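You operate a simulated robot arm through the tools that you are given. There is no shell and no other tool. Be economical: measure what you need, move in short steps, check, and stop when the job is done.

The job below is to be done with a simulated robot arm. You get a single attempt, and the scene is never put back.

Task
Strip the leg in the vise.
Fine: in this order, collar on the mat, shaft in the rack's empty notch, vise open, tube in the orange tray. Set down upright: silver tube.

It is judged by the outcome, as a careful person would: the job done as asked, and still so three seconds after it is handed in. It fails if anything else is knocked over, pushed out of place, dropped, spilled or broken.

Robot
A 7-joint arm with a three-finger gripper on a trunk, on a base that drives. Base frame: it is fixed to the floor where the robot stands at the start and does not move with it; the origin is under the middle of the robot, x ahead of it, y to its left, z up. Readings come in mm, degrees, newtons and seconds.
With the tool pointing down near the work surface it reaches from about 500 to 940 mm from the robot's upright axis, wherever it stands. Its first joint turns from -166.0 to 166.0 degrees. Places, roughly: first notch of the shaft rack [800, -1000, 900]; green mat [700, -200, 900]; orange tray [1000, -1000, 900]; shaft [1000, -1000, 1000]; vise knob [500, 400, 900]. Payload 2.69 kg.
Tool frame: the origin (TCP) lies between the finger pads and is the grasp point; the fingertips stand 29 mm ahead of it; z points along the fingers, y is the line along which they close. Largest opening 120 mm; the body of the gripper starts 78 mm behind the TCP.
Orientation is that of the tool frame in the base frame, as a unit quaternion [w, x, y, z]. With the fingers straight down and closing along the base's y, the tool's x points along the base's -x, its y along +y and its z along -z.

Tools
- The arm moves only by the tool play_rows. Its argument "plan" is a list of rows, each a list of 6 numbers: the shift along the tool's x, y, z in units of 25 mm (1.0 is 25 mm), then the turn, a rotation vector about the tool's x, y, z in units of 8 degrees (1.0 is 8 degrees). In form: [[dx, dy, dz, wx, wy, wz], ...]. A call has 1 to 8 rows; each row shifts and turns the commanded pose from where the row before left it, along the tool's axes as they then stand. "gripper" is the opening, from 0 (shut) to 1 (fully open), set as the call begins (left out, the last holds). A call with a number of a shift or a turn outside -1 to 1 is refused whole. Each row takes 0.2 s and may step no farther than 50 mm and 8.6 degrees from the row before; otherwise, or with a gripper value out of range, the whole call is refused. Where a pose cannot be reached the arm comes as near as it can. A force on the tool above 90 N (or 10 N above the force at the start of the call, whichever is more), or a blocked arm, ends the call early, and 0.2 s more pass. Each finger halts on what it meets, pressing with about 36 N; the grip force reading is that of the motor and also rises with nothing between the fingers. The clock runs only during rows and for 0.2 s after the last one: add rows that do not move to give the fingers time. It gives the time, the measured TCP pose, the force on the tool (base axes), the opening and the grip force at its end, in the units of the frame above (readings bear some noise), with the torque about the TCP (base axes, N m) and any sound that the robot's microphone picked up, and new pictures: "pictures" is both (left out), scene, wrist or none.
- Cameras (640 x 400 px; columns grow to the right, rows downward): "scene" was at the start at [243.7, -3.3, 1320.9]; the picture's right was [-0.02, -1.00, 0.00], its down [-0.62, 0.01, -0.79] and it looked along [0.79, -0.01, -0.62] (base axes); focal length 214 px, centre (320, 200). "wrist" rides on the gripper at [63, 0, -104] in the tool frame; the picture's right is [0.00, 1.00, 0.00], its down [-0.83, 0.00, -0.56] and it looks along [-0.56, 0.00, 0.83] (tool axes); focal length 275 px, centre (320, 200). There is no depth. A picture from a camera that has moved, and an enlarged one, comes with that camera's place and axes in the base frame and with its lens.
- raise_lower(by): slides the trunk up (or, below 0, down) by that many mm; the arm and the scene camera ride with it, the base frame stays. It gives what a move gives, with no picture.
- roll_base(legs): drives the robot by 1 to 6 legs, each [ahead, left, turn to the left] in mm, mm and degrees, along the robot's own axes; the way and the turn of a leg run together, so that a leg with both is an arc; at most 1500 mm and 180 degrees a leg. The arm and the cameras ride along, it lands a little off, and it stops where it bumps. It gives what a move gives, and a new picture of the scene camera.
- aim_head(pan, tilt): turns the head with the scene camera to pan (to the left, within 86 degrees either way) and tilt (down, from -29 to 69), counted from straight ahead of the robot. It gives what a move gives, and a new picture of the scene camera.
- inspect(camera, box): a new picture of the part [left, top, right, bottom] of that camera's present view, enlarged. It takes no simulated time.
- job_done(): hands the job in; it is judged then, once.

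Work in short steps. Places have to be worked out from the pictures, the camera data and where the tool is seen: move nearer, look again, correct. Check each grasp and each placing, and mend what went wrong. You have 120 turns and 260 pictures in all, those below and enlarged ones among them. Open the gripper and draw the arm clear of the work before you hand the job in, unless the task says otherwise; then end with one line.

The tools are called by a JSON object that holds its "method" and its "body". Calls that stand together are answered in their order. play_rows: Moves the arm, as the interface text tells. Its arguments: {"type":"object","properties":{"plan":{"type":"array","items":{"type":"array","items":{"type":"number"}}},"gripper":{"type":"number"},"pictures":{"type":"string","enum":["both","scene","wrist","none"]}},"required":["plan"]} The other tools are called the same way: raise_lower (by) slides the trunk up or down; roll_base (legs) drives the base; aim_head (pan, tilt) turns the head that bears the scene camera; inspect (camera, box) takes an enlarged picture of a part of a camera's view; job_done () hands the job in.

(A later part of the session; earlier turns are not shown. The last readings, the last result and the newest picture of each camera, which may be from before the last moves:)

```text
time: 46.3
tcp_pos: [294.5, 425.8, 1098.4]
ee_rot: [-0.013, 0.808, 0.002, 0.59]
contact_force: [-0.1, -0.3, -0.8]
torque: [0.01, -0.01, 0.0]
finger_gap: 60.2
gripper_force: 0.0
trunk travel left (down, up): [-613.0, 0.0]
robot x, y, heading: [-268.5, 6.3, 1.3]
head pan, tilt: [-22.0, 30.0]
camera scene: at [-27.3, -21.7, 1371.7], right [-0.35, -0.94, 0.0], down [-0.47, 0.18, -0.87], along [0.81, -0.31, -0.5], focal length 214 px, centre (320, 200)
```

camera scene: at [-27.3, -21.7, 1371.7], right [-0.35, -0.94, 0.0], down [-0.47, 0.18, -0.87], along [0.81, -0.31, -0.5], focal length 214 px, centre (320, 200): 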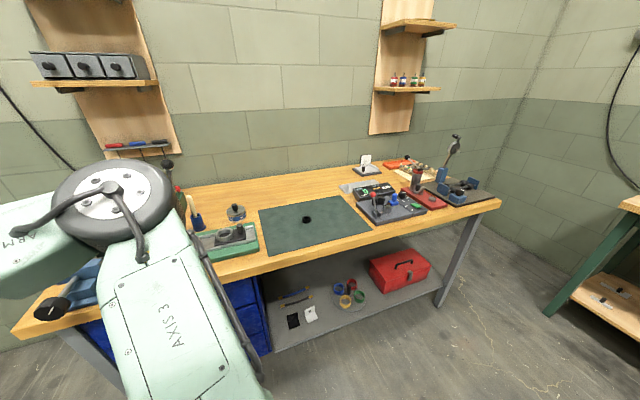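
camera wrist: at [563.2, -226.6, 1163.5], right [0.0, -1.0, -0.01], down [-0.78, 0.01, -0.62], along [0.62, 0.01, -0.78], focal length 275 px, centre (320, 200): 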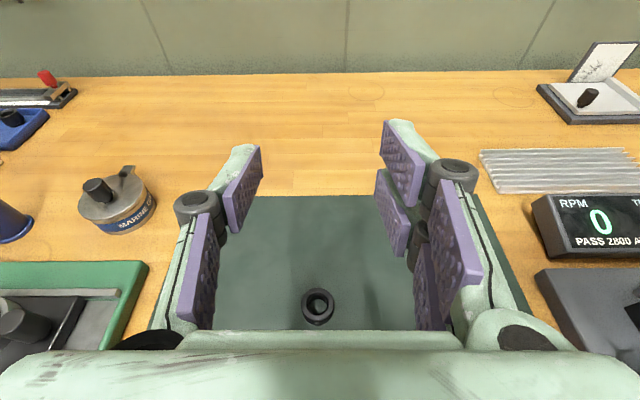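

Correct the heading and roll ahead to stand about 70 mm short of the shaft.

{"method": "roll_base", "body": {"legs": [[0, 15, -1.3], [225, 0, 0]]}}

{"method": "play_rows", "body": {"plan": [[0, 0, 0, 0, 0, 0]], "pictures": "wrist"}}

```text
time: 48.5
tcp_pos: [530.9, 426.3, 1098.6]
ee_rot: [-0.006, 0.807, -0.008, 0.59]
contact_force: [0.6, 0.4, -0.3]
torque: [-0.03, -0.04, 0.0]
finger_gap: 59.8
gripper_force: 0.1
trunk travel left (down, up): [-613.0, 0.0]
robot x, y, heading: [-43.5, 20.6, -0.3]
head pan, tilt: [-22.0, 30.0]
camera scene: at [199.2, -13.1, 1371.5], right [-0.38, -0.93, 0.0], down [-0.46, 0.19, -0.87], along [0.8, -0.33, -0.5], focal length 214 px, centre (320, 200)
```

scene: 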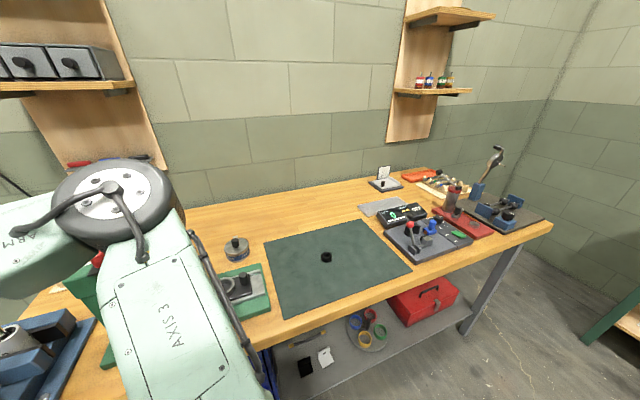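

```text
time: 48.9
tcp_pos: [531.4, 424.5, 1097.7]
ee_rot: [-0.005, 0.808, -0.008, 0.589]
contact_force: [0.4, 0.3, -0.1]
torque: [0.02, -0.03, 0.0]
finger_gap: 60.0
gripper_force: 0.1
trunk travel left (down, up): [-613.0, 0.0]
robot x, y, heading: [-43.2, 23.5, -0.0]
head pan, tilt: [-22.0, 30.0]
camera wrist: at [451.1, 426.0, 1190.3], right [0.0, -1.0, -0.01], down [-0.78, 0.01, -0.62], along [0.62, 0.01, -0.78], focal length 275 px, centre (320, 200)
```

wrist: 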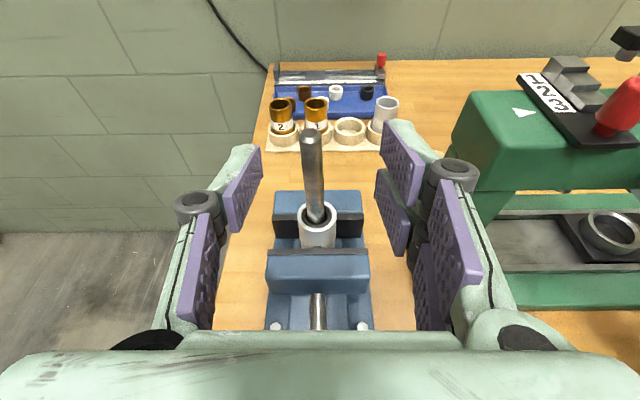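

The shaft stands loose in the tube, leaning slightly. Approach to grip it at z≈1012, just above the tube rim.

{"method": "play_rows", "body": {"plan": [[-0.6, -0.2, 0.94, 0, 0, 0], [-0.6, 0, 0.94, 0, 0, 0], [-0.6, 0, 0.94, 0, 0, 0], [-0.6, 0, 0.94, 0, 0, 0]], "pictures": "wrist"}}

```text
time: 49.9
tcp_pos: [600.9, 433.4, 1012.0]
ee_rot: [-0.005, 0.808, -0.009, 0.589]
contact_force: [0.3, -0.5, -0.2]
torque: [0.01, 0.02, 0.0]
finger_gap: 59.9
gripper_force: 0.1
trunk travel left (down, up): [-613.0, 0.0]
robot x, y, heading: [-40.7, 22.7, -0.3]
head pan, tilt: [-22.0, 30.0]
camera wrist: at [521.2, 432.6, 1104.5], right [0.0, -1.0, -0.01], down [-0.78, 0.01, -0.62], along [0.62, 0.01, -0.78], focal length 275 px, centre (320, 200)
```

wrist: 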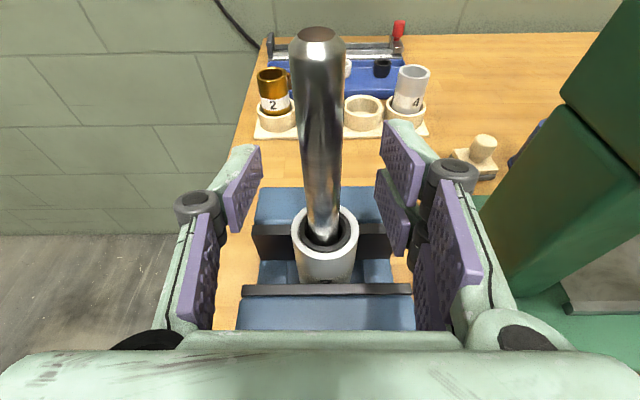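

Well aligned; close on the shaft.

{"method": "play_rows", "body": {"plan": [[0, 0.04, 0, 0, 0, 0], [0, 0, 0, 0, 0, 0], [0, 0, 0, 0, 0, 0], [0, 0, 0, 0, 0, 0], [0, 0, 0, 0, 0, 0]], "gripper": 0, "pictures": "wrist"}}

```text
time: 51.1
tcp_pos: [601.1, 432.2, 1012.1]
ee_rot: [-0.005, 0.808, -0.008, 0.589]
contact_force: [1.2, -3.1, -0.2]
torque: [-0.21, -0.08, 0.01]
finger_gap: 14.2
gripper_force: 36.1
trunk travel left (down, up): [-613.0, 0.0]
robot x, y, heading: [-43.0, 22.3, -0.4]
head pan, tilt: [-22.0, 30.0]
camera wrist: at [521.7, 431.1, 1104.5], right [-0.01, -1.0, -0.01], down [-0.78, 0.01, -0.62], along [0.62, 0.01, -0.78], focal length 275 px, centre (320, 200)
```

wrist: 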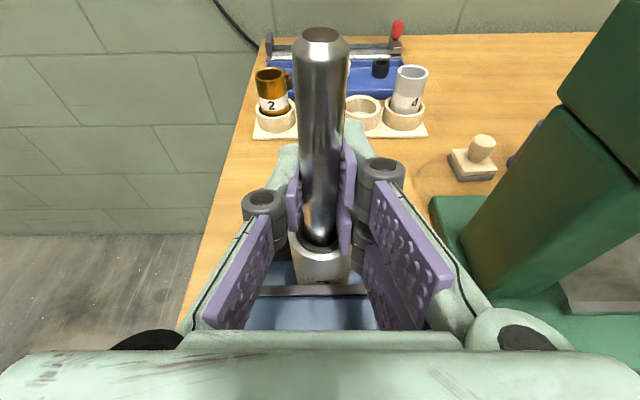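

Gripped at 14.2 mm. Lift vertically 75 mm first.

{"method": "play_rows", "body": {"plan": [[0.4, 0, -0.13, 0, 0, 0], [0.76, 0, -0.245, 0, 0, 0], [0.9, 0, -0.29, 0, 0, 0], [0.9, 0, -0.29, 0, 0, 0]], "pictures": "wrist"}}

```text
time: 52.1
tcp_pos: [600.3, 431.3, 1090.5]
ee_rot: [-0.006, 0.807, -0.007, 0.59]
contact_force: [-0.7, -0.2, -2.2]
torque: [0.02, 0.01, 0.0]
finger_gap: 13.9
gripper_force: 35.8
trunk travel left (down, up): [-613.0, 0.0]
robot x, y, heading: [-42.6, 20.3, -0.3]
head pan, tilt: [-22.0, 30.0]
camera wrist: at [520.7, 430.5, 1182.5], right [0.0, -1.0, -0.01], down [-0.78, 0.01, -0.62], along [0.62, 0.01, -0.78], focal length 275 px, centre (320, 200)
```

wrist: 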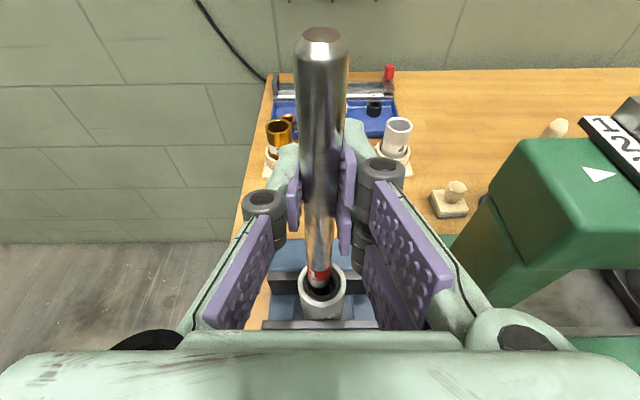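

A red band appears near the shaft's lower end. Lift another 40 mm.

{"method": "play_rows", "body": {"plan": [[0.76, 0, -0.245, 0, 0, 0], [0.76, 0, -0.245, 0, 0, 0]], "pictures": "wrist"}}

```text
time: 52.7
tcp_pos: [600.4, 430.6, 1130.8]
ee_rot: [-0.005, 0.808, -0.008, 0.589]
contact_force: [-1.0, 0.8, -1.8]
torque: [-0.03, -0.01, -0.02]
finger_gap: 13.9
gripper_force: 36.0
trunk travel left (down, up): [-613.0, 0.0]
robot x, y, heading: [-39.1, 24.7, -0.2]
head pan, tilt: [-22.0, 30.0]
camera wrist: at [520.7, 429.7, 1222.8], right [0.0, -1.0, -0.01], down [-0.78, 0.01, -0.62], along [0.62, 0.01, -0.78], focal length 275 px, centre (320, 200)
```

wrist: 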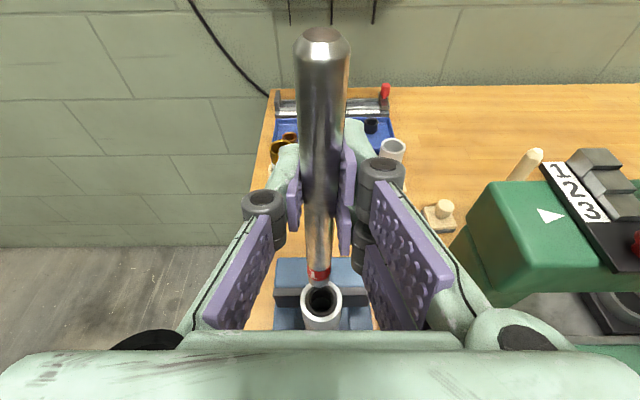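

The shaft is fully clear of the tube (end at z≈1013). Back off from the bench before reorienting it.

{"method": "roll_base", "body": {"legs": [[-240, 0, 0]]}}

{"method": "play_rows", "body": {"plan": [[0, 0, 0, 0, -1, 0], [0, 0, 0, 0, -1, 0], [0, 0, 0, 0, -1, 0], [0, 0, 0, 0, -1, 0], [0, 0, 0, 0, -1, 0], [0, 0, 0, 0, -1, 0], [0, 0, 0, 0, -1, 0], [0, 0, 0, 0, -1, 0]], "pictures": "none"}}

{"method": "play_rows", "body": {"plan": [[0, 0, 0, 0, -1, 0], [0, 0, 0, 0, -1, 0], [0, 0, 0, 0, -1, 0], [0, 0, 0, 0, -0.25, 0]], "pictures": "wrist"}}

```text
time: 54.4
tcp_pos: [357.5, 434.1, 1130.6]
ee_rot: [-0.008, 0.808, -0.005, 0.59]
contact_force: [-1.3, 0.1, -2.2]
torque: [-0.02, 0.03, -0.04]
finger_gap: 13.9
gripper_force: 36.1
trunk travel left (down, up): [-613.0, 0.0]
robot x, y, heading: [-283.6, 26.5, 0.2]
head pan, tilt: [-22.0, 30.0]
camera scene: at [-41.2, -11.6, 1371.8], right [-0.37, -0.93, 0.0], down [-0.46, 0.19, -0.87], along [0.8, -0.32, -0.5], focal length 214 px, centre (320, 200)
```

scene: 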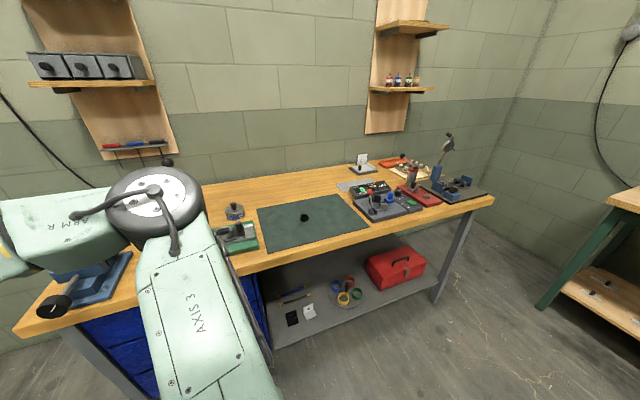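

```text
time: 56.2
tcp_pos: [358.2, 434.7, 1131.3]
ee_rot: [-0.009, 0.997, -0.001, 0.071]
contact_force: [0.4, -0.2, -2.0]
torque: [0.01, -0.01, 0.01]
finger_gap: 14.3
gripper_force: 36.4
trunk travel left (down, up): [-613.0, 0.0]
robot x, y, heading: [-283.7, 19.9, 0.1]
head pan, tilt: [-22.0, 30.0]
```

```text
time: 57.2
tcp_pos: [357.9, 433.0, 1131.7]
ee_rot: [-0.015, 0.988, 0.001, -0.152]
contact_force: [-1.1, 0.0, -1.9]
torque: [-0.01, -0.04, 0.01]
finger_gap: 14.2
gripper_force: 35.5
trunk travel left (down, up): [-613.0, 0.0]
robot x, y, heading: [-280.6, 21.2, 0.2]
head pan, tilt: [-22.0, 30.0]
camera wrist: at [449.4, 431.8, 1211.8], right [0.0, -1.0, -0.03], down [-0.63, -0.02, 0.78], along [-0.78, 0.02, -0.63], focal length 275 px, centre (320, 200)
```

wrist: 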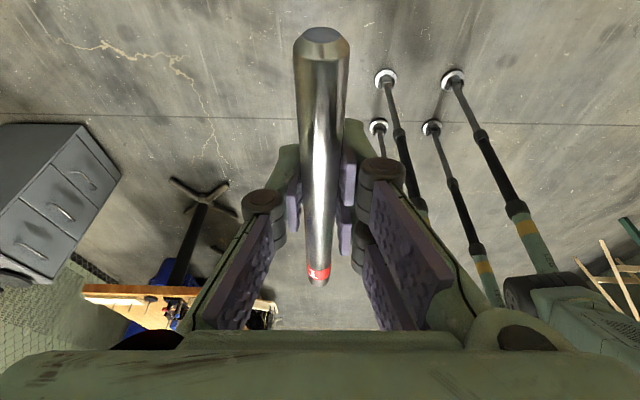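

Shaft is horizontal now. Yaw 90° to the left about the vertical so the shaft lies along y (tip left).

{"method": "play_rows", "body": {"plan": [[0, 0, 0, -0.311, 0, -0.974], [0, 0, 0, -0.311, 0, -0.974], [0, 0, 0, -0.311, 0, -0.974], [0, 0, 0, -0.311, 0, -0.974], [0, 0, 0, -0.311, 0, -0.974], [0, 0, 0, -0.311, 0, -0.974], [0, 0, 0, -0.311, 0, -0.974], [0, 0, 0, -0.311, 0, -0.974]], "pictures": "none"}}

{"method": "play_rows", "body": {"plan": [[0, 0, 0, -0.311, 0, -0.974], [0, 0, 0, -0.311, 0, -0.974], [0, 0, 0, -0.311, 0, -0.974], [0, 0, 0, 0, 0, 0]], "pictures": "none"}}

{"method": "roll_base", "body": {"legs": [[0, -1000, 0]]}}

```text
time: 59.0
tcp_pos: [367.9, 432.9, 1086.7]
ee_rot: [0.043, 0.912, 0.389, -0.121]
contact_force: [-0.6, 0.8, -2.3]
torque: [0.03, -0.02, 0.01]
finger_gap: 14.3
gripper_force: 36.0
out of reach, approached as far as the arm can: row 1, 2, 3, 4, 6, 8
trunk travel left (down, up): [-613.0, 0.0]
robot x, y, heading: [-280.5, 20.6, 0.1]
head pan, tilt: [-22.0, 30.0]
```

```text
time: 60.0
tcp_pos: [367.9, 431.7, 1085.0]
ee_rot: [0.076, 0.81, 0.573, -0.101]
contact_force: [-0.2, -0.8, -1.9]
torque: [0.05, 0.0, -0.04]
finger_gap: 14.1
gripper_force: 35.7
trunk travel left (down, up): [-613.0, 0.0]
robot x, y, heading: [-284.1, 20.9, -0.0]
head pan, tilt: [-22.0, 30.0]
```

```text
time: 68.0
tcp_pos: [368.9, -565.4, 1084.4]
ee_rot: [0.075, 0.818, 0.561, -0.103]
contact_force: [0.4, 0.3, -1.8]
torque: [0.08, -0.03, -0.01]
finger_gap: 14.2
gripper_force: 35.9
trunk travel left (down, up): [-613.0, 0.0]
robot x, y, heading: [-293.2, -958.4, -1.3]
head pan, tilt: [-22.0, 30.0]
camera scene: at [-51.6, -997.8, 1371.6], right [-0.4, -0.92, 0.0], down [-0.46, 0.2, -0.87], along [0.8, -0.34, -0.5], focal length 214 px, centre (320, 200)
```

scene: 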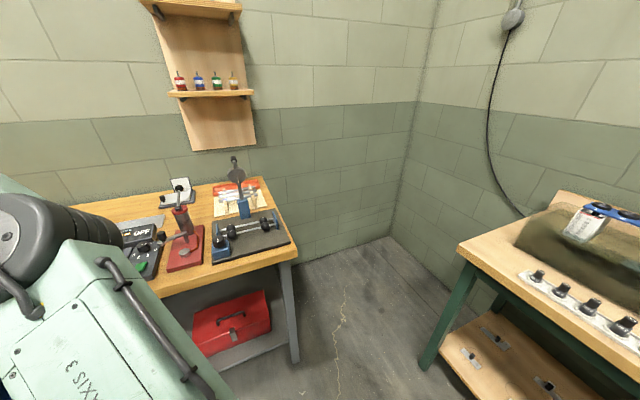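

Yaw ended short (≈71°). I finish the yaw and then swing the arm toward the right, in front of the robot.

{"method": "play_rows", "body": {"plan": [[0, 0, 0, -0.249, 0, -0.78], [0, 0, 0, -0.249, 0, -0.78], [0, 0, 0, -0.249, 0, -0.78], [-1, 0, 0.314, 0, 0, 0], [-1, 0, 0.314, 0, 0, 0], [-1, 0, 0.314, 0, 0, 0], [-1, 0, 0.314, 0, 0, 0], [-1, 0, 0.314, 0, 0, 0]], "pictures": "none"}}

{"method": "play_rows", "body": {"plan": [[-1, 0, 0.314, 0, 0, 0], [-1, 0, 0.314, 0, 0, 0], [-1, 0, 0.314, 0, 0, 0], [-1, 0, 0.314, 0, 0, 0], [-1, 0, 0.314, 0, 0, 0], [-1, 0, 0.314, 0, 0, 0], [-1, 0, 0.314, 0, 0, 0]], "pictures": "wrist"}}

```text
time: 69.8
tcp_pos: [364.2, -697.4, 1080.5]
ee_rot: [0.099, 0.711, 0.691, -0.085]
contact_force: [-0.2, -0.4, -2.0]
torque: [0.05, 0.02, 0.02]
finger_gap: 14.1
gripper_force: 36.1
trunk travel left (down, up): [-613.0, 0.0]
robot x, y, heading: [-291.2, -960.0, -1.5]
head pan, tilt: [-22.0, 30.0]
```

```text
time: 71.4
tcp_pos: [359.2, -881.5, 1071.0]
ee_rot: [0.099, 0.711, 0.691, -0.085]
contact_force: [-0.1, -0.4, -2.7]
torque: [0.03, 0.03, 0.02]
finger_gap: 14.2
gripper_force: 36.1
trunk travel left (down, up): [-613.0, 0.0]
robot x, y, heading: [-292.7, -956.4, -1.5]
head pan, tilt: [-22.0, 30.0]
camera wrist: at [360.2, -793.1, 1156.2], right [1.0, -0.02, 0.02], down [-0.03, -0.66, 0.75], along [0.0, -0.75, -0.66], focal length 275 px, centre (320, 200)
```

wrist: 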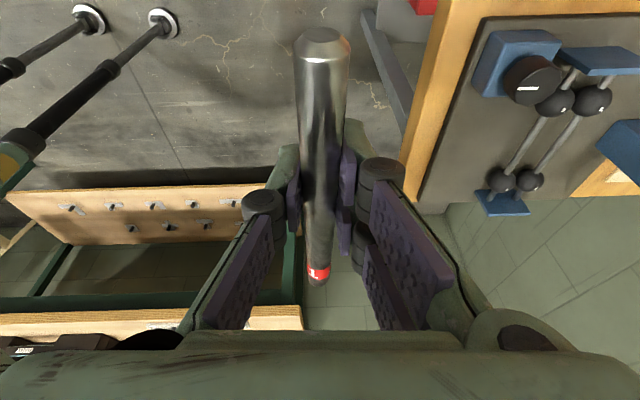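

I'll correct the heading and roll ahead 230 mm, keeping the load well short of the pump handle and gauge, then look at the rack from closer.

{"method": "roll_base", "body": {"legs": [[0, 0, 1.5], [230, 0, 0]]}}

{"method": "aim_head", "body": {"pan": -3, "tilt": 35}}

```text
time: 73.5
tcp_pos: [592.9, -859.9, 1071.4]
ee_rot: [0.099, 0.7, 0.703, -0.084]
contact_force: [0.3, 0.8, -1.3]
torque: [0.06, 0.02, 0.0]
finger_gap: 14.1
gripper_force: 35.9
trunk travel left (down, up): [-613.0, 0.0]
robot x, y, heading: [-60.8, -953.6, 0.2]
head pan, tilt: [-22.0, 30.0]
camera scene: at [184.7, -989.4, 1371.4], right [-0.37, -0.93, 0.0], down [-0.47, 0.18, -0.87], along [0.8, -0.32, -0.5], focal length 214 px, centre (320, 200)
```

scene: 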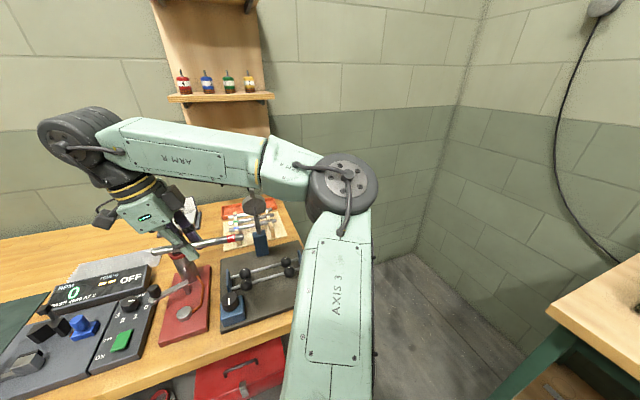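

```text
time: 74.3
tcp_pos: [592.3, -859.3, 1071.3]
ee_rot: [0.1, 0.701, 0.702, -0.083]
contact_force: [-0.5, -0.3, -2.2]
torque: [0.06, 0.02, -0.01]
finger_gap: 14.2
gripper_force: 35.8
trunk travel left (down, up): [-613.0, 0.0]
robot x, y, heading: [-58.5, -956.2, 0.2]
head pan, tilt: [-3.0, 35.0]
camera scene: at [188.0, -960.2, 1363.8], right [-0.05, -1.0, 0.0], down [-0.57, 0.03, -0.82], along [0.82, -0.04, -0.57], focal length 214 px, centre (320, 200)
```

scene: 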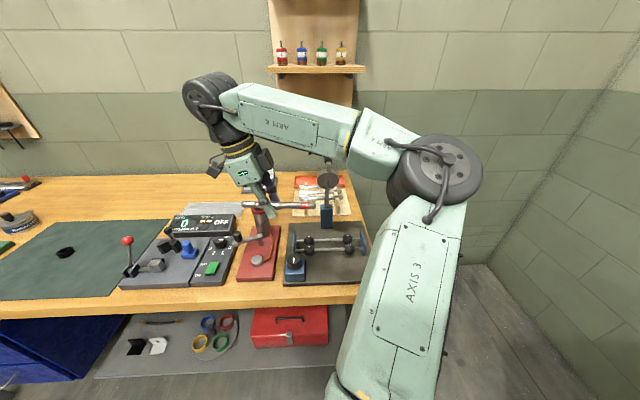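

{"method": "inspect", "body": {"camera": "scene", "box": [225, 150, 385, 290]}}

{"method": "play_rows", "body": {"plan": [[0, 0, 0, 0, 0, 0]], "pictures": "wrist"}}

```text
2.86 times, centred on (305, 220) of scene
camera zoom: at [188.0, -960.2, 1363.8], right [-0.05, -1.0, 0.0], down [-0.57, 0.03, -0.82], along [0.82, -0.04, -0.57], focal length 613 px, centre (363, 143)
```

zoom: 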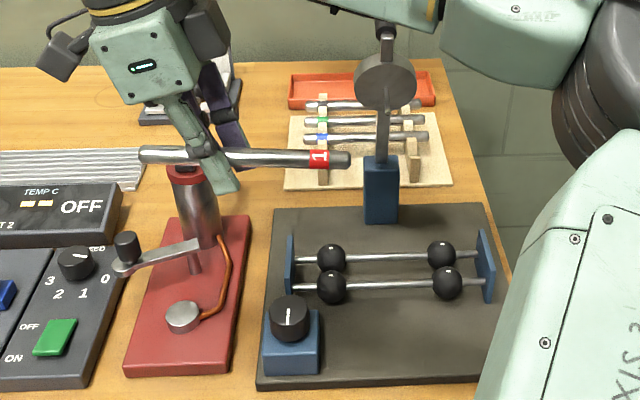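

```text
time: 74.7
tcp_pos: [592.2, -859.1, 1072.0]
ee_rot: [0.101, 0.701, 0.701, -0.083]
contact_force: [0.4, 0.0, -2.0]
torque: [0.01, 0.04, -0.01]
finger_gap: 14.1
gripper_force: 36.2
trunk travel left (down, up): [-613.0, 0.0]
robot x, y, heading: [-58.8, -957.2, 0.3]
head pan, tilt: [-3.0, 35.0]
camera wrist: at [589.7, -771.5, 1156.0], right [1.0, 0.01, 0.02], down [-0.01, -0.66, 0.75], along [0.02, -0.75, -0.66], focal length 275 px, centre (320, 200)
```

wrist: 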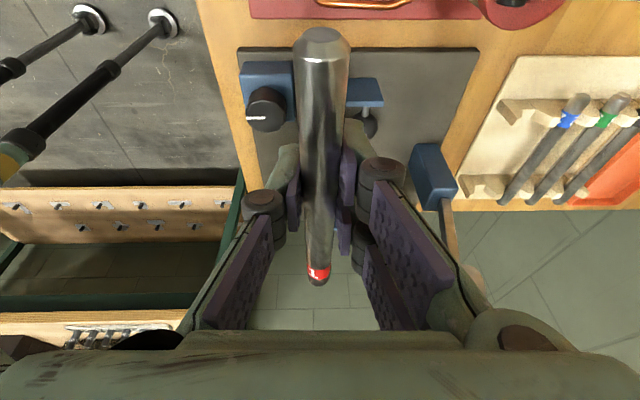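

Our shaft carries number 1, so the empty notch nearest the bench front is its own. I enlarge the wrist view for precise notch and gauge positions.

{"method": "inspect", "body": {"camera": "wrist", "box": [400, 40, 640, 240]}}

{"method": "inspect", "body": {"camera": "scene", "box": [290, 155, 360, 215]}}

```text
2.00 times, centred on (520, 140) of wrist
camera zoom: at [589.7, -771.5, 1156.0], right [1.0, 0.01, 0.02], down [-0.01, -0.66, 0.75], along [0.02, -0.75, -0.66], focal length 551 px, centre (-80, 320)
```

zoom: 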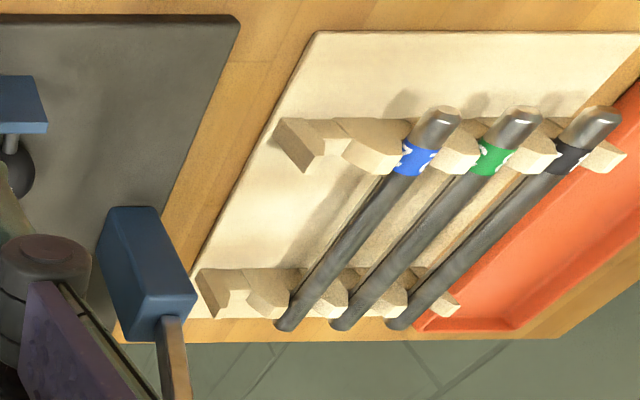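

```text
6.67 times, centred on (325, 185) of scene
camera zoom: at [187.9, -960.1, 1363.8], right [-0.05, -1.0, 0.0], down [-0.57, 0.03, -0.82], along [0.82, -0.04, -0.57], focal length 1430 px, centre (287, 300)
```

zoom: 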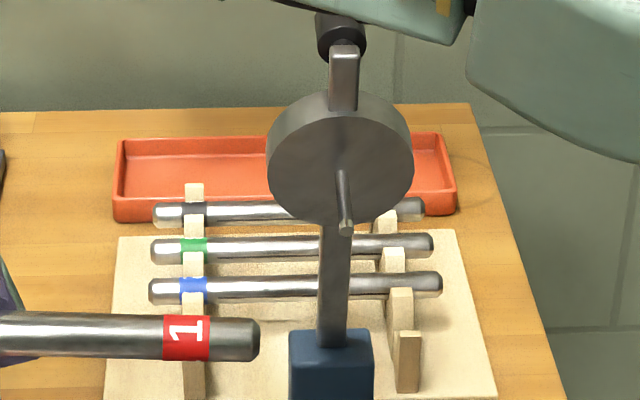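

Measurements: empty notch ≈ (808, y −930…−1023, z≈912); the gauge stands at ≈(720, −1005) up to z≈1130, so the forearm must come in from the right side. I check the base's footprint and the space right of the bench.

{"method": "aim_head", "body": {"pan": -60, "tilt": 60}}

{"method": "aim_head", "body": {"pan": -45, "tilt": 40}}

```text
time: 76.0
tcp_pos: [591.6, -860.0, 1071.0]
ee_rot: [0.101, 0.7, 0.702, -0.083]
contact_force: [0.3, -1.0, -2.4]
torque: [0.05, 0.01, -0.01]
finger_gap: 14.3
gripper_force: 35.5
trunk travel left (down, up): [-613.0, 0.0]
robot x, y, heading: [-58.6, -957.9, 0.3]
head pan, tilt: [-60.0, 60.0]
camera scene: at [133.7, -1013.6, 1329.5], right [-0.86, -0.51, 0.0], down [-0.44, 0.75, -0.5], along [0.25, -0.43, -0.87], focal length 214 px, centre (320, 200)
```

scene: 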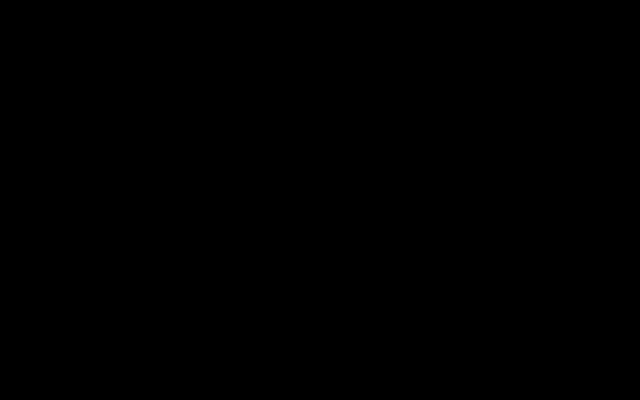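

```text
time: 76.8
tcp_pos: [592.5, -860.0, 1071.7]
ee_rot: [0.1, 0.701, 0.702, -0.082]
contact_force: [-0.2, -0.5, -2.3]
torque: [0.05, -0.01, -0.02]
finger_gap: 14.0
gripper_force: 35.9
trunk travel left (down, up): [-613.0, 0.0]
robot x, y, heading: [-56.4, -958.6, 0.1]
head pan, tilt: [-45.0, 40.0]
camera scene: at [160.4, -1015.8, 1356.2], right [-0.7, -0.71, 0.0], down [-0.46, 0.45, -0.77], along [0.54, -0.54, -0.64], focal length 214 px, centre (320, 200)
```

scene: 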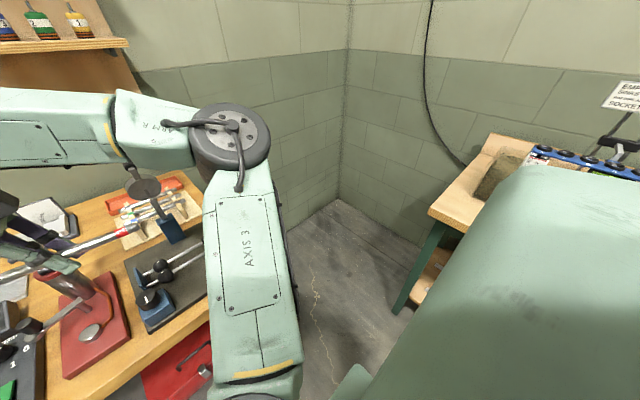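

There is about 600 mm of free floor between the bench end (y≈−1145) and the right table (y≈−1750). I back up a little, strafe right past the bench end, and move ahead moderately.

{"method": "roll_base", "body": {"legs": [[-90, 0, 0], [0, -480, 0.6], [150, 0, 0]]}}

```text
time: 81.9
tcp_pos: [504.0, -1341.2, 1070.2]
ee_rot: [0.1, 0.7, 0.702, -0.083]
contact_force: [-0.2, 0.3, -2.7]
torque: [0.05, 0.02, -0.01]
finger_gap: 14.2
gripper_force: 35.6
trunk travel left (down, up): [-613.0, 0.0]
robot x, y, heading: [-142.3, -1438.2, 0.6]
head pan, tilt: [-45.0, 40.0]
stopped in leg 2: the robot was blocked; the commanded pose is now the measured one
camera scene: at [72.7, -1498.5, 1356.3], right [-0.7, -0.71, 0.0], down [-0.46, 0.45, -0.77], along [0.55, -0.54, -0.64], focal length 214 px, centre (320, 200)
```

scene: 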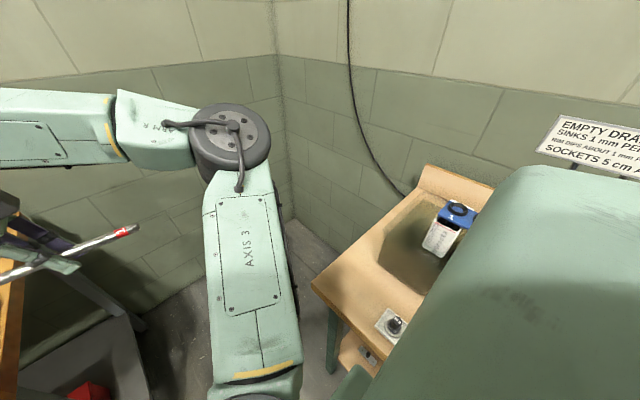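

The base was stopped (probably at the right table's corner). I move back left, then ahead carefully.

{"method": "roll_base", "body": {"legs": [[0, 130, -0.6], [120, 0, 0]]}}

{"method": "aim_head", "body": {"pan": 10, "tilt": 38}}

```text
time: 84.4
tcp_pos: [624.9, -1217.3, 1072.1]
ee_rot: [0.099, 0.702, 0.7, -0.084]
contact_force: [0.4, -0.1, -2.2]
torque: [0.04, 0.0, -0.01]
finger_gap: 14.3
gripper_force: 35.8
trunk travel left (down, up): [-613.0, 0.0]
robot x, y, heading: [-29.8, -1308.2, 0.1]
head pan, tilt: [-45.0, 40.0]
camera scene: at [191.7, -1369.8, 1356.0], right [-0.71, -0.71, 0.0], down [-0.46, 0.45, -0.77], along [0.54, -0.54, -0.64], focal length 214 px, centre (320, 200)
```

scene: 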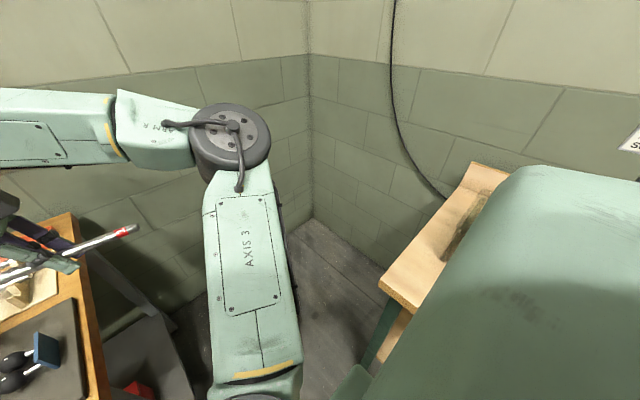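

```text
time: 85.6
tcp_pos: [623.0, -1215.8, 1071.9]
ee_rot: [0.1, 0.703, 0.7, -0.084]
contact_force: [0.2, 0.1, -1.5]
torque: [0.04, -0.01, -0.03]
finger_gap: 14.2
gripper_force: 35.8
trunk travel left (down, up): [-613.0, 0.0]
robot x, y, heading: [-23.3, -1307.5, -0.1]
head pan, tilt: [10.0, 38.0]
camera scene: at [215.6, -1294.7, 1359.2], right [0.17, -0.98, 0.0], down [-0.61, -0.11, -0.79], along [0.78, 0.14, -0.62], focal length 214 px, centre (320, 200)
```

scene: 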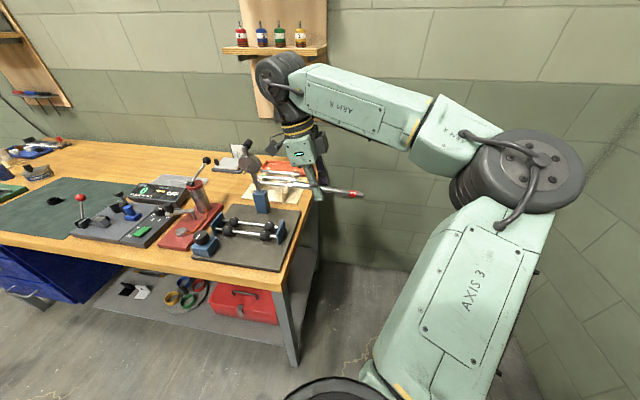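

Good, clear view. Roll ahead 70 mm more, then extend the arm in +x outside the bench's right end and level the shaft.

{"method": "roll_base", "body": {"legs": [[70, 0, 0]]}}

{"method": "play_rows", "body": {"plan": [[0, 0.9, 0, 0, -0.36, 0], [0, 0.9, 0, 0, 0, 0], [0, 0.9, 0, 0, 0, 0], [0, 0.9, 0, 0, 0, 0], [0, 0.9, 0, 0, 0, 0]]}}

```text
time: 86.6
tcp_pos: [693.2, -1216.3, 1070.5]
ee_rot: [0.099, 0.703, 0.7, -0.085]
contact_force: [0.8, 0.2, -3.3]
torque: [0.04, 0.08, -0.01]
finger_gap: 14.1
gripper_force: 35.3
trunk travel left (down, up): [-613.0, 0.0]
robot x, y, heading: [46.1, -1307.5, 0.1]
head pan, tilt: [10.0, 38.0]
camera scene: at [285.8, -1294.4, 1359.0], right [0.17, -0.98, 0.0], down [-0.61, -0.11, -0.79], along [0.78, 0.14, -0.62], focal length 214 px, centre (320, 200)
```

scene: 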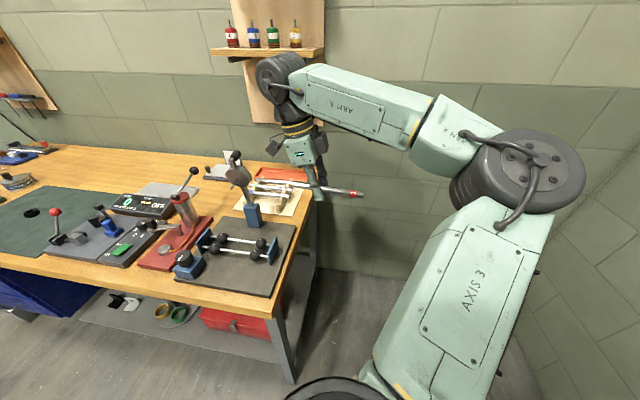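

```text
time: 87.8
tcp_pos: [806.0, -1216.1, 1074.6]
ee_rot: [0.118, 0.7, 0.697, -0.102]
contact_force: [0.3, -0.5, -2.4]
torque: [0.05, 0.02, -0.02]
finger_gap: 14.3
gripper_force: 36.0
trunk travel left (down, up): [-613.0, 0.0]
robot x, y, heading: [44.2, -1307.8, -0.0]
head pan, tilt: [10.0, 38.0]
camera scene: at [285.1, -1294.3, 1359.2], right [0.17, -0.98, 0.0], down [-0.61, -0.11, -0.79], along [0.78, 0.14, -0.62], focal length 214 px, centre (320, 200)
camera wrist: at [804.2, -1123.6, 1155.1], right [1.0, 0.0, 0.02], down [-0.01, -0.62, 0.78], along [0.02, -0.78, -0.62], focal length 275 px, centre (320, 200)
```

scene: 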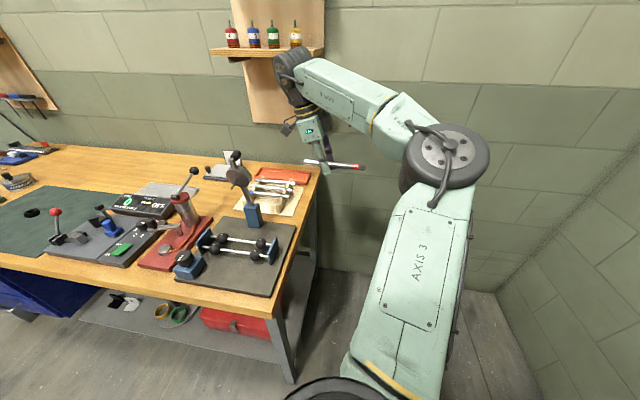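
wrist: 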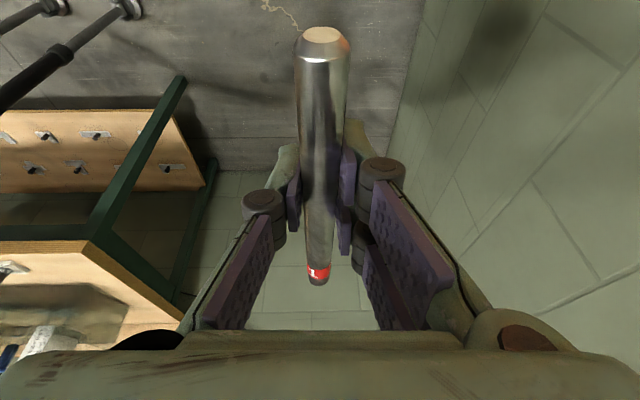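

I take an enlarged view from here to refine the rack and gauge positions before moving over.

{"method": "inspect", "body": {"camera": "scene", "box": [220, 140, 320, 240]}}

```text
4.00 times, centred on (270, 190) of scene
camera zoom: at [285.1, -1294.3, 1359.2], right [0.17, -0.98, 0.0], down [-0.61, -0.11, -0.79], along [0.78, 0.14, -0.62], focal length 858 px, centre (520, 240)
```

zoom: 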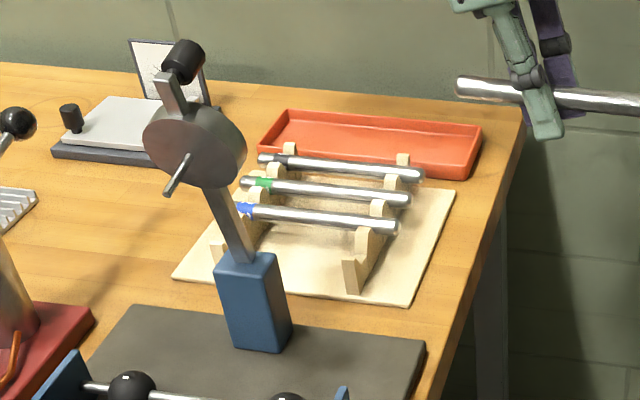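

Refined: wheel at (713, −1008), blue shaft x≈849, rail mid y≈−998, so the notch is at x≈811. Move left along y at height z≈1074.

{"method": "play_rows", "body": {"plan": [[0.9, 0.1, -0.29, 0, 0, 0], [0.9, 0.1, -0.29, 0, 0, 0], [0.9, 0, -0.29, 0, 0, 0], [0.9, 0, -0.29, 0, 0, 0], [0.9, 0, -0.29, 0, 0, 0], [0.9, 0, -0.29, 0, 0, 0]]}}

```text
time: 89.2
tcp_pos: [811.4, -1074.1, 1073.9]
ee_rot: [0.117, 0.7, 0.697, -0.101]
contact_force: [-0.2, 0.7, -1.5]
torque: [0.03, 0.0, 0.02]
finger_gap: 14.4
gripper_force: 36.3
trunk travel left (down, up): [-613.0, 0.0]
robot x, y, heading: [43.1, -1308.8, 0.2]
head pan, tilt: [10.0, 38.0]
camera scene: at [284.8, -1293.9, 1359.2], right [0.17, -0.98, 0.0], down [-0.61, -0.11, -0.79], along [0.78, 0.14, -0.62], focal length 214 px, centre (320, 200)
camera wrist: at [809.0, -980.8, 1155.0], right [1.0, 0.0, 0.02], down [-0.02, -0.62, 0.78], along [0.02, -0.78, -0.62], focal length 275 px, centre (320, 200)
```

scene: 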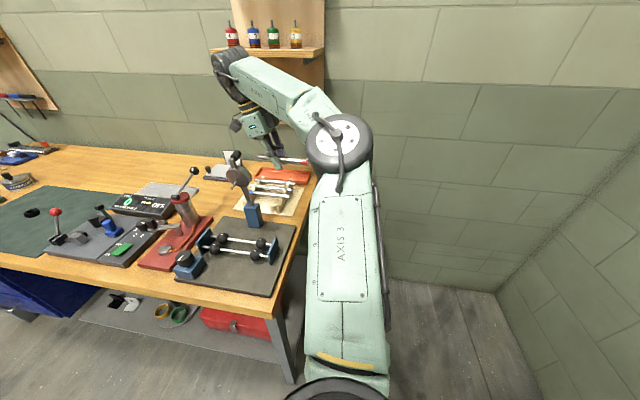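
wrist: 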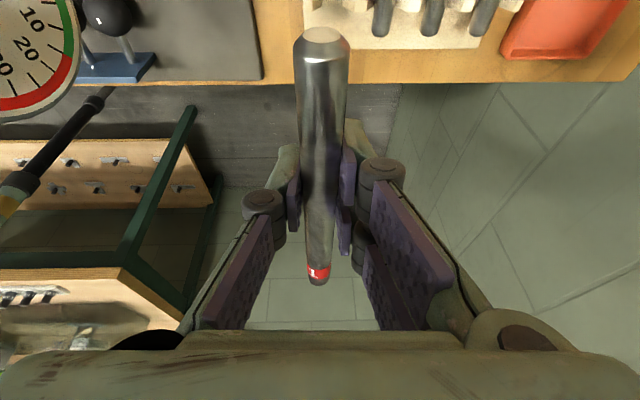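

Forearm geometry: with the shaft tip to the left the forearm would pass over the gauge when lowered. Turning the tool 180° (numbered band to the left, like the other shafts) puts the wrist and forearm to the right, clear of it. I move back right and down a little, then yaw.

{"method": "play_rows", "body": {"plan": [[-0.9, 0, 0.29, 0, 0, 0], [-0.9, 0, 0.29, 0, 0, 0], [-0.9, 0, 0.29, 0, 0, 0], [-0.9, 0, 0.29, 0, 0, 0], [-0.9, 0, 0.29, 0, 0, 0], [-0.9, 0, 0.29, 0, 0, 0], [-0.3, 0, 0.95, 0, 0, 0]], "pictures": "none"}}

{"method": "play_rows", "body": {"plan": [[0, 0, 0, -0.311, 0, -0.974], [0, 0, 0, -0.311, 0, -0.974], [0, 0, 0, -0.311, 0, -0.974], [0, 0, 0, -0.311, 0, -0.974], [0, 0, 0, -0.311, 0, -0.974], [0, 0, 0, -0.311, 0, -0.974], [0, 0, 0, -0.311, 0, -0.974], [0, 0, 0, -0.311, 0, -0.974]], "pictures": "scene"}}

```text
time: 90.8
tcp_pos: [809.8, -1230.5, 1054.4]
ee_rot: [0.118, 0.7, 0.697, -0.102]
contact_force: [0.8, -0.9, -2.3]
torque: [0.09, 0.03, 0.02]
finger_gap: 14.2
gripper_force: 36.1
trunk travel left (down, up): [-613.0, 0.0]
robot x, y, heading: [41.1, -1304.7, 0.1]
head pan, tilt: [10.0, 38.0]
```

```text
time: 92.6
tcp_pos: [811.3, -1230.4, 1054.3]
ee_rot: [0.163, 0.21, 0.964, -0.031]
contact_force: [0.3, 0.7, -1.5]
torque: [0.02, 0.05, -0.03]
finger_gap: 14.1
gripper_force: 35.2
trunk travel left (down, up): [-613.0, 0.0]
robot x, y, heading: [43.4, -1306.9, 0.1]
head pan, tilt: [10.0, 38.0]
camera scene: at [284.9, -1294.5, 1359.3], right [0.17, -0.98, 0.0], down [-0.61, -0.11, -0.79], along [0.78, 0.14, -0.62], focal length 214 px, centre (320, 200)
```

scene: 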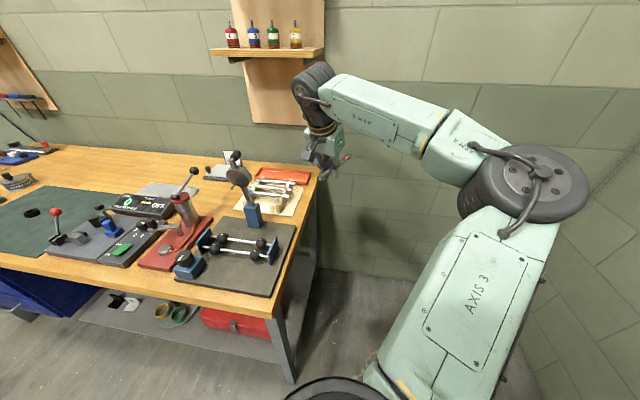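

Rotating fine; continue the yaw.

{"method": "play_rows", "body": {"plan": [[0, 0, 0, -0.311, 0, -0.974], [0, 0, 0, -0.311, 0, -0.974], [0, 0, 0, -0.311, 0, -0.974], [0, 0, 0, -0.311, 0, -0.974], [0, 0, 0, -0.311, 0, -0.974], [0, 0, 0, -0.311, 0, -0.974], [0, 0, 0, -0.311, 0, -0.974]], "pictures": "none"}}

{"method": "play_rows", "body": {"plan": [[0, 0, 0, -0.311, 0, -0.974], [0, 0, 0, -0.311, 0, -0.974], [0, 0, 0, -0.311, 0, -0.974], [0, 0, 0, -0.311, 0, -0.974], [0, 0, 0, -0.311, 0, -0.974], [0, 0, 0, -0.311, 0, -0.974], [0, 0, 0, -0.311, 0, -0.974]]}}

```text
time: 94.2
tcp_pos: [809.8, -1229.6, 1053.8]
ee_rot: [0.158, -0.279, 0.946, 0.04]
contact_force: [0.6, 0.8, -2.0]
torque: [0.0, 0.03, 0.0]
finger_gap: 14.2
gripper_force: 36.2
trunk travel left (down, up): [-613.0, 0.0]
robot x, y, heading: [40.2, -1310.0, -0.0]
head pan, tilt: [10.0, 38.0]
```

```text
time: 95.8
tcp_pos: [810.9, -1229.0, 1053.2]
ee_rot: [0.153, -0.389, 0.907, 0.055]
contact_force: [-0.1, 0.1, -2.0]
torque: [-0.01, 0.04, -0.01]
finger_gap: 14.1
gripper_force: 36.1
out of reach, approached as far as the arm can: row 3, 4, 5, 6, 7
trunk travel left (down, up): [-613.0, 0.0]
robot x, y, heading: [42.6, -1309.0, 0.1]
head pan, tilt: [10.0, 38.0]
camera scene: at [284.9, -1294.4, 1359.2], right [0.17, -0.98, 0.0], down [-0.61, -0.11, -0.79], along [0.78, 0.14, -0.62], focal length 214 px, centre (320, 200)
camera wrist: at [745.8, -1296.0, 1132.6], right [-0.73, 0.69, -0.02], down [0.41, 0.45, 0.79], along [0.55, 0.57, -0.61], focal length 275 px, centre (320, 200)
```

scene: 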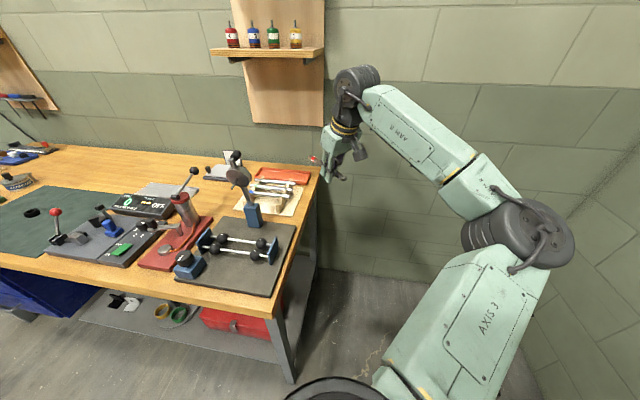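
wrist: 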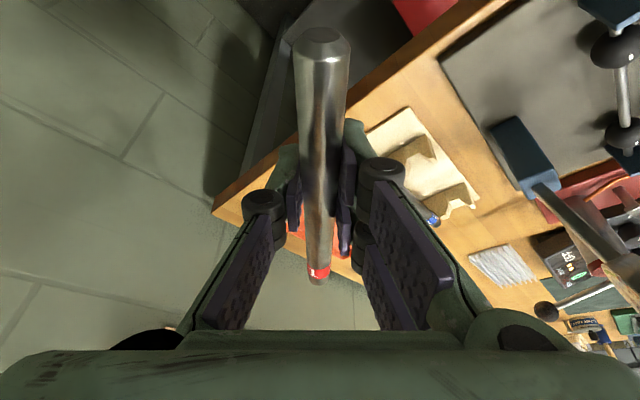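

The wrist hit its limit at yaw ≈227°. The same orientation is reachable the other way round (yaw −90°), so I unwind in the negative direction.

{"method": "play_rows", "body": {"plan": [[0, 0, 0, 0.311, 0, 0.974], [0, 0, 0, 0.311, 0, 0.974], [0, 0, 0, 0.311, 0, 0.974], [0, 0, 0, 0.311, 0, 0.974], [0, 0, 0, 0.311, 0, 0.974], [0, 0, 0, 0.311, 0, 0.974], [0, 0, 0, 0.311, 0, 0.974], [0, 0, 0, 0.311, 0, 0.974]], "pictures": "none"}}

{"method": "play_rows", "body": {"plan": [[0, 0, 0, 0.311, 0, 0.974], [0, 0, 0, 0.311, 0, 0.974], [0, 0, 0, 0.311, 0, 0.974], [0, 0, 0, 0.311, 0, 0.974], [0, 0, 0, 0.311, 0, 0.974], [0, 0, 0, 0.311, 0, 0.974], [0, 0, 0, 0.311, 0, 0.974], [0, 0, 0, 0.311, 0, 0.974]], "pictures": "none"}}

{"method": "play_rows", "body": {"plan": [[0, 0, 0, 0.311, 0, 0.974], [0, 0, 0, 0.311, 0, 0.974], [0, 0, 0, 0.311, 0, 0.974], [0, 0, 0, 0.311, 0, 0.974], [0, 0, 0, 0.311, 0, 0.974], [0, 0, 0, 0.311, 0, 0.974], [0, 0, 0, 0.311, 0, 0.974], [0, 0, 0, 0.311, 0, 0.974]], "pictures": "scene"}}

```text
time: 97.6
tcp_pos: [810.6, -1230.1, 1053.7]
ee_rot: [0.164, 0.165, 0.972, -0.024]
contact_force: [0.4, -0.6, -2.8]
torque: [-0.01, 0.02, -0.02]
finger_gap: 14.4
gripper_force: 36.2
trunk travel left (down, up): [-613.0, 0.0]
robot x, y, heading: [42.5, -1310.3, 0.2]
head pan, tilt: [10.0, 38.0]
```

```text
time: 99.4
tcp_pos: [810.9, -1230.4, 1052.8]
ee_rot: [0.123, 0.666, 0.729, -0.096]
contact_force: [-0.1, 0.5, -2.8]
torque: [0.04, 0.01, -0.02]
finger_gap: 14.2
gripper_force: 36.2
trunk travel left (down, up): [-613.0, 0.0]
robot x, y, heading: [41.6, -1307.2, 0.1]
head pan, tilt: [10.0, 38.0]
```

```text
time: 101.2
tcp_pos: [812.1, -1231.5, 1052.8]
ee_rot: [0.044, 0.956, 0.254, -0.138]
contact_force: [0.1, -0.2, -2.2]
torque: [0.01, -0.04, 0.0]
finger_gap: 14.1
gripper_force: 36.0
trunk travel left (down, up): [-613.0, 0.0]
robot x, y, heading: [38.7, -1307.4, -0.1]
head pan, tilt: [10.0, 38.0]
camera scene: at [284.9, -1294.5, 1359.2], right [0.17, -0.98, 0.0], down [-0.61, -0.11, -0.79], along [0.78, 0.14, -0.62], focal length 214 px, centre (320, 200)
```

scene: 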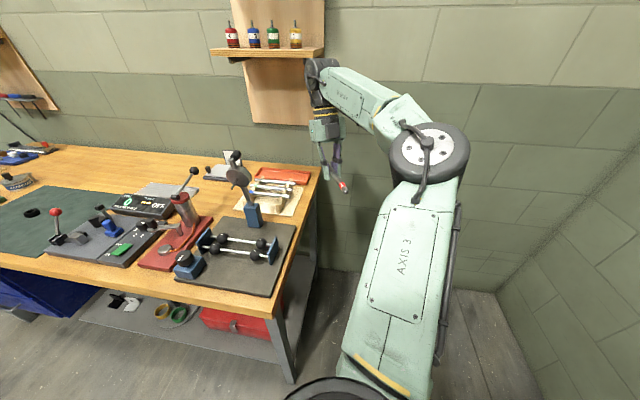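

Yaw is now ≈30°; continue to −90°.

{"method": "play_rows", "body": {"plan": [[0, 0, 0, 0.311, 0, 0.974], [0, 0, 0, 0.311, 0, 0.974], [0, 0, 0, 0.311, 0, 0.974], [0, 0, 0, 0.311, 0, 0.974], [0, 0, 0, 0.311, 0, 0.974], [0, 0, 0, 0.311, 0, 0.974], [0, 0, 0, 0.311, 0, 0.974], [0, 0, 0, 0.311, 0, 0.974]], "pictures": "none"}}

{"method": "play_rows", "body": {"plan": [[0, 0, 0, 0.311, 0, 0.974], [0, 0, 0, 0.311, 0, 0.974], [0, 0, 0, 0.311, 0, 0.974], [0, 0, 0, 0.311, 0, 0.974], [0, 0, 0, 0.311, 0, 0.974], [0, 0, 0, 0.311, 0, 0.974], [0, 0, 0, 0.2, 0, 0.63]]}}

```text
time: 103.0
tcp_pos: [810.5, -1230.9, 1052.6]
ee_rot: [-0.05, 0.942, -0.302, -0.137]
contact_force: [0.9, 0.8, -3.0]
torque: [-0.04, -0.03, 0.01]
finger_gap: 14.1
gripper_force: 36.2
trunk travel left (down, up): [-613.0, 0.0]
robot x, y, heading: [42.4, -1305.0, 0.2]
head pan, tilt: [10.0, 38.0]
```

```text
time: 104.6
tcp_pos: [811.8, -1229.8, 1053.5]
ee_rot: [-0.116, 0.701, -0.697, -0.101]
contact_force: [0.1, 0.2, -2.7]
torque: [-0.03, 0.0, -0.02]
finger_gap: 14.4
gripper_force: 35.8
trunk travel left (down, up): [-613.0, 0.0]
robot x, y, heading: [45.9, -1308.8, 0.1]
head pan, tilt: [10.0, 38.0]
camera scene: at [284.8, -1294.4, 1359.3], right [0.17, -0.98, 0.0], down [-0.61, -0.11, -0.79], along [0.78, 0.14, -0.62], focal length 214 px, centre (320, 200)
camera wrist: at [809.7, -1321.6, 1133.6], right [-1.0, -0.01, -0.02], down [-0.02, 0.62, 0.78], along [0.01, 0.78, -0.62], focal length 275 px, centre (320, 200)
```

scene: 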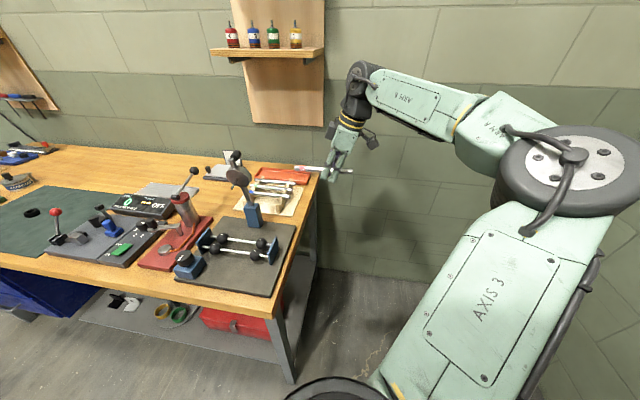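
wrist: 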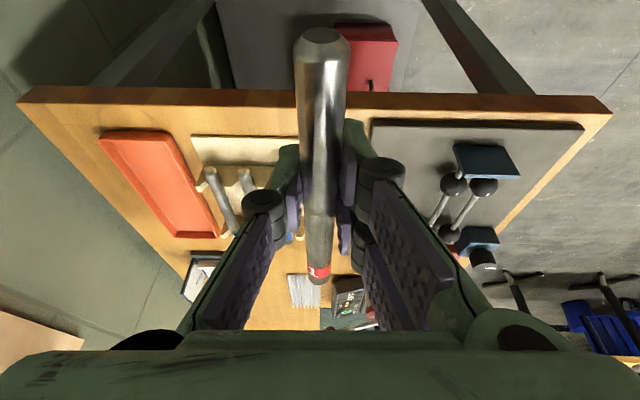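

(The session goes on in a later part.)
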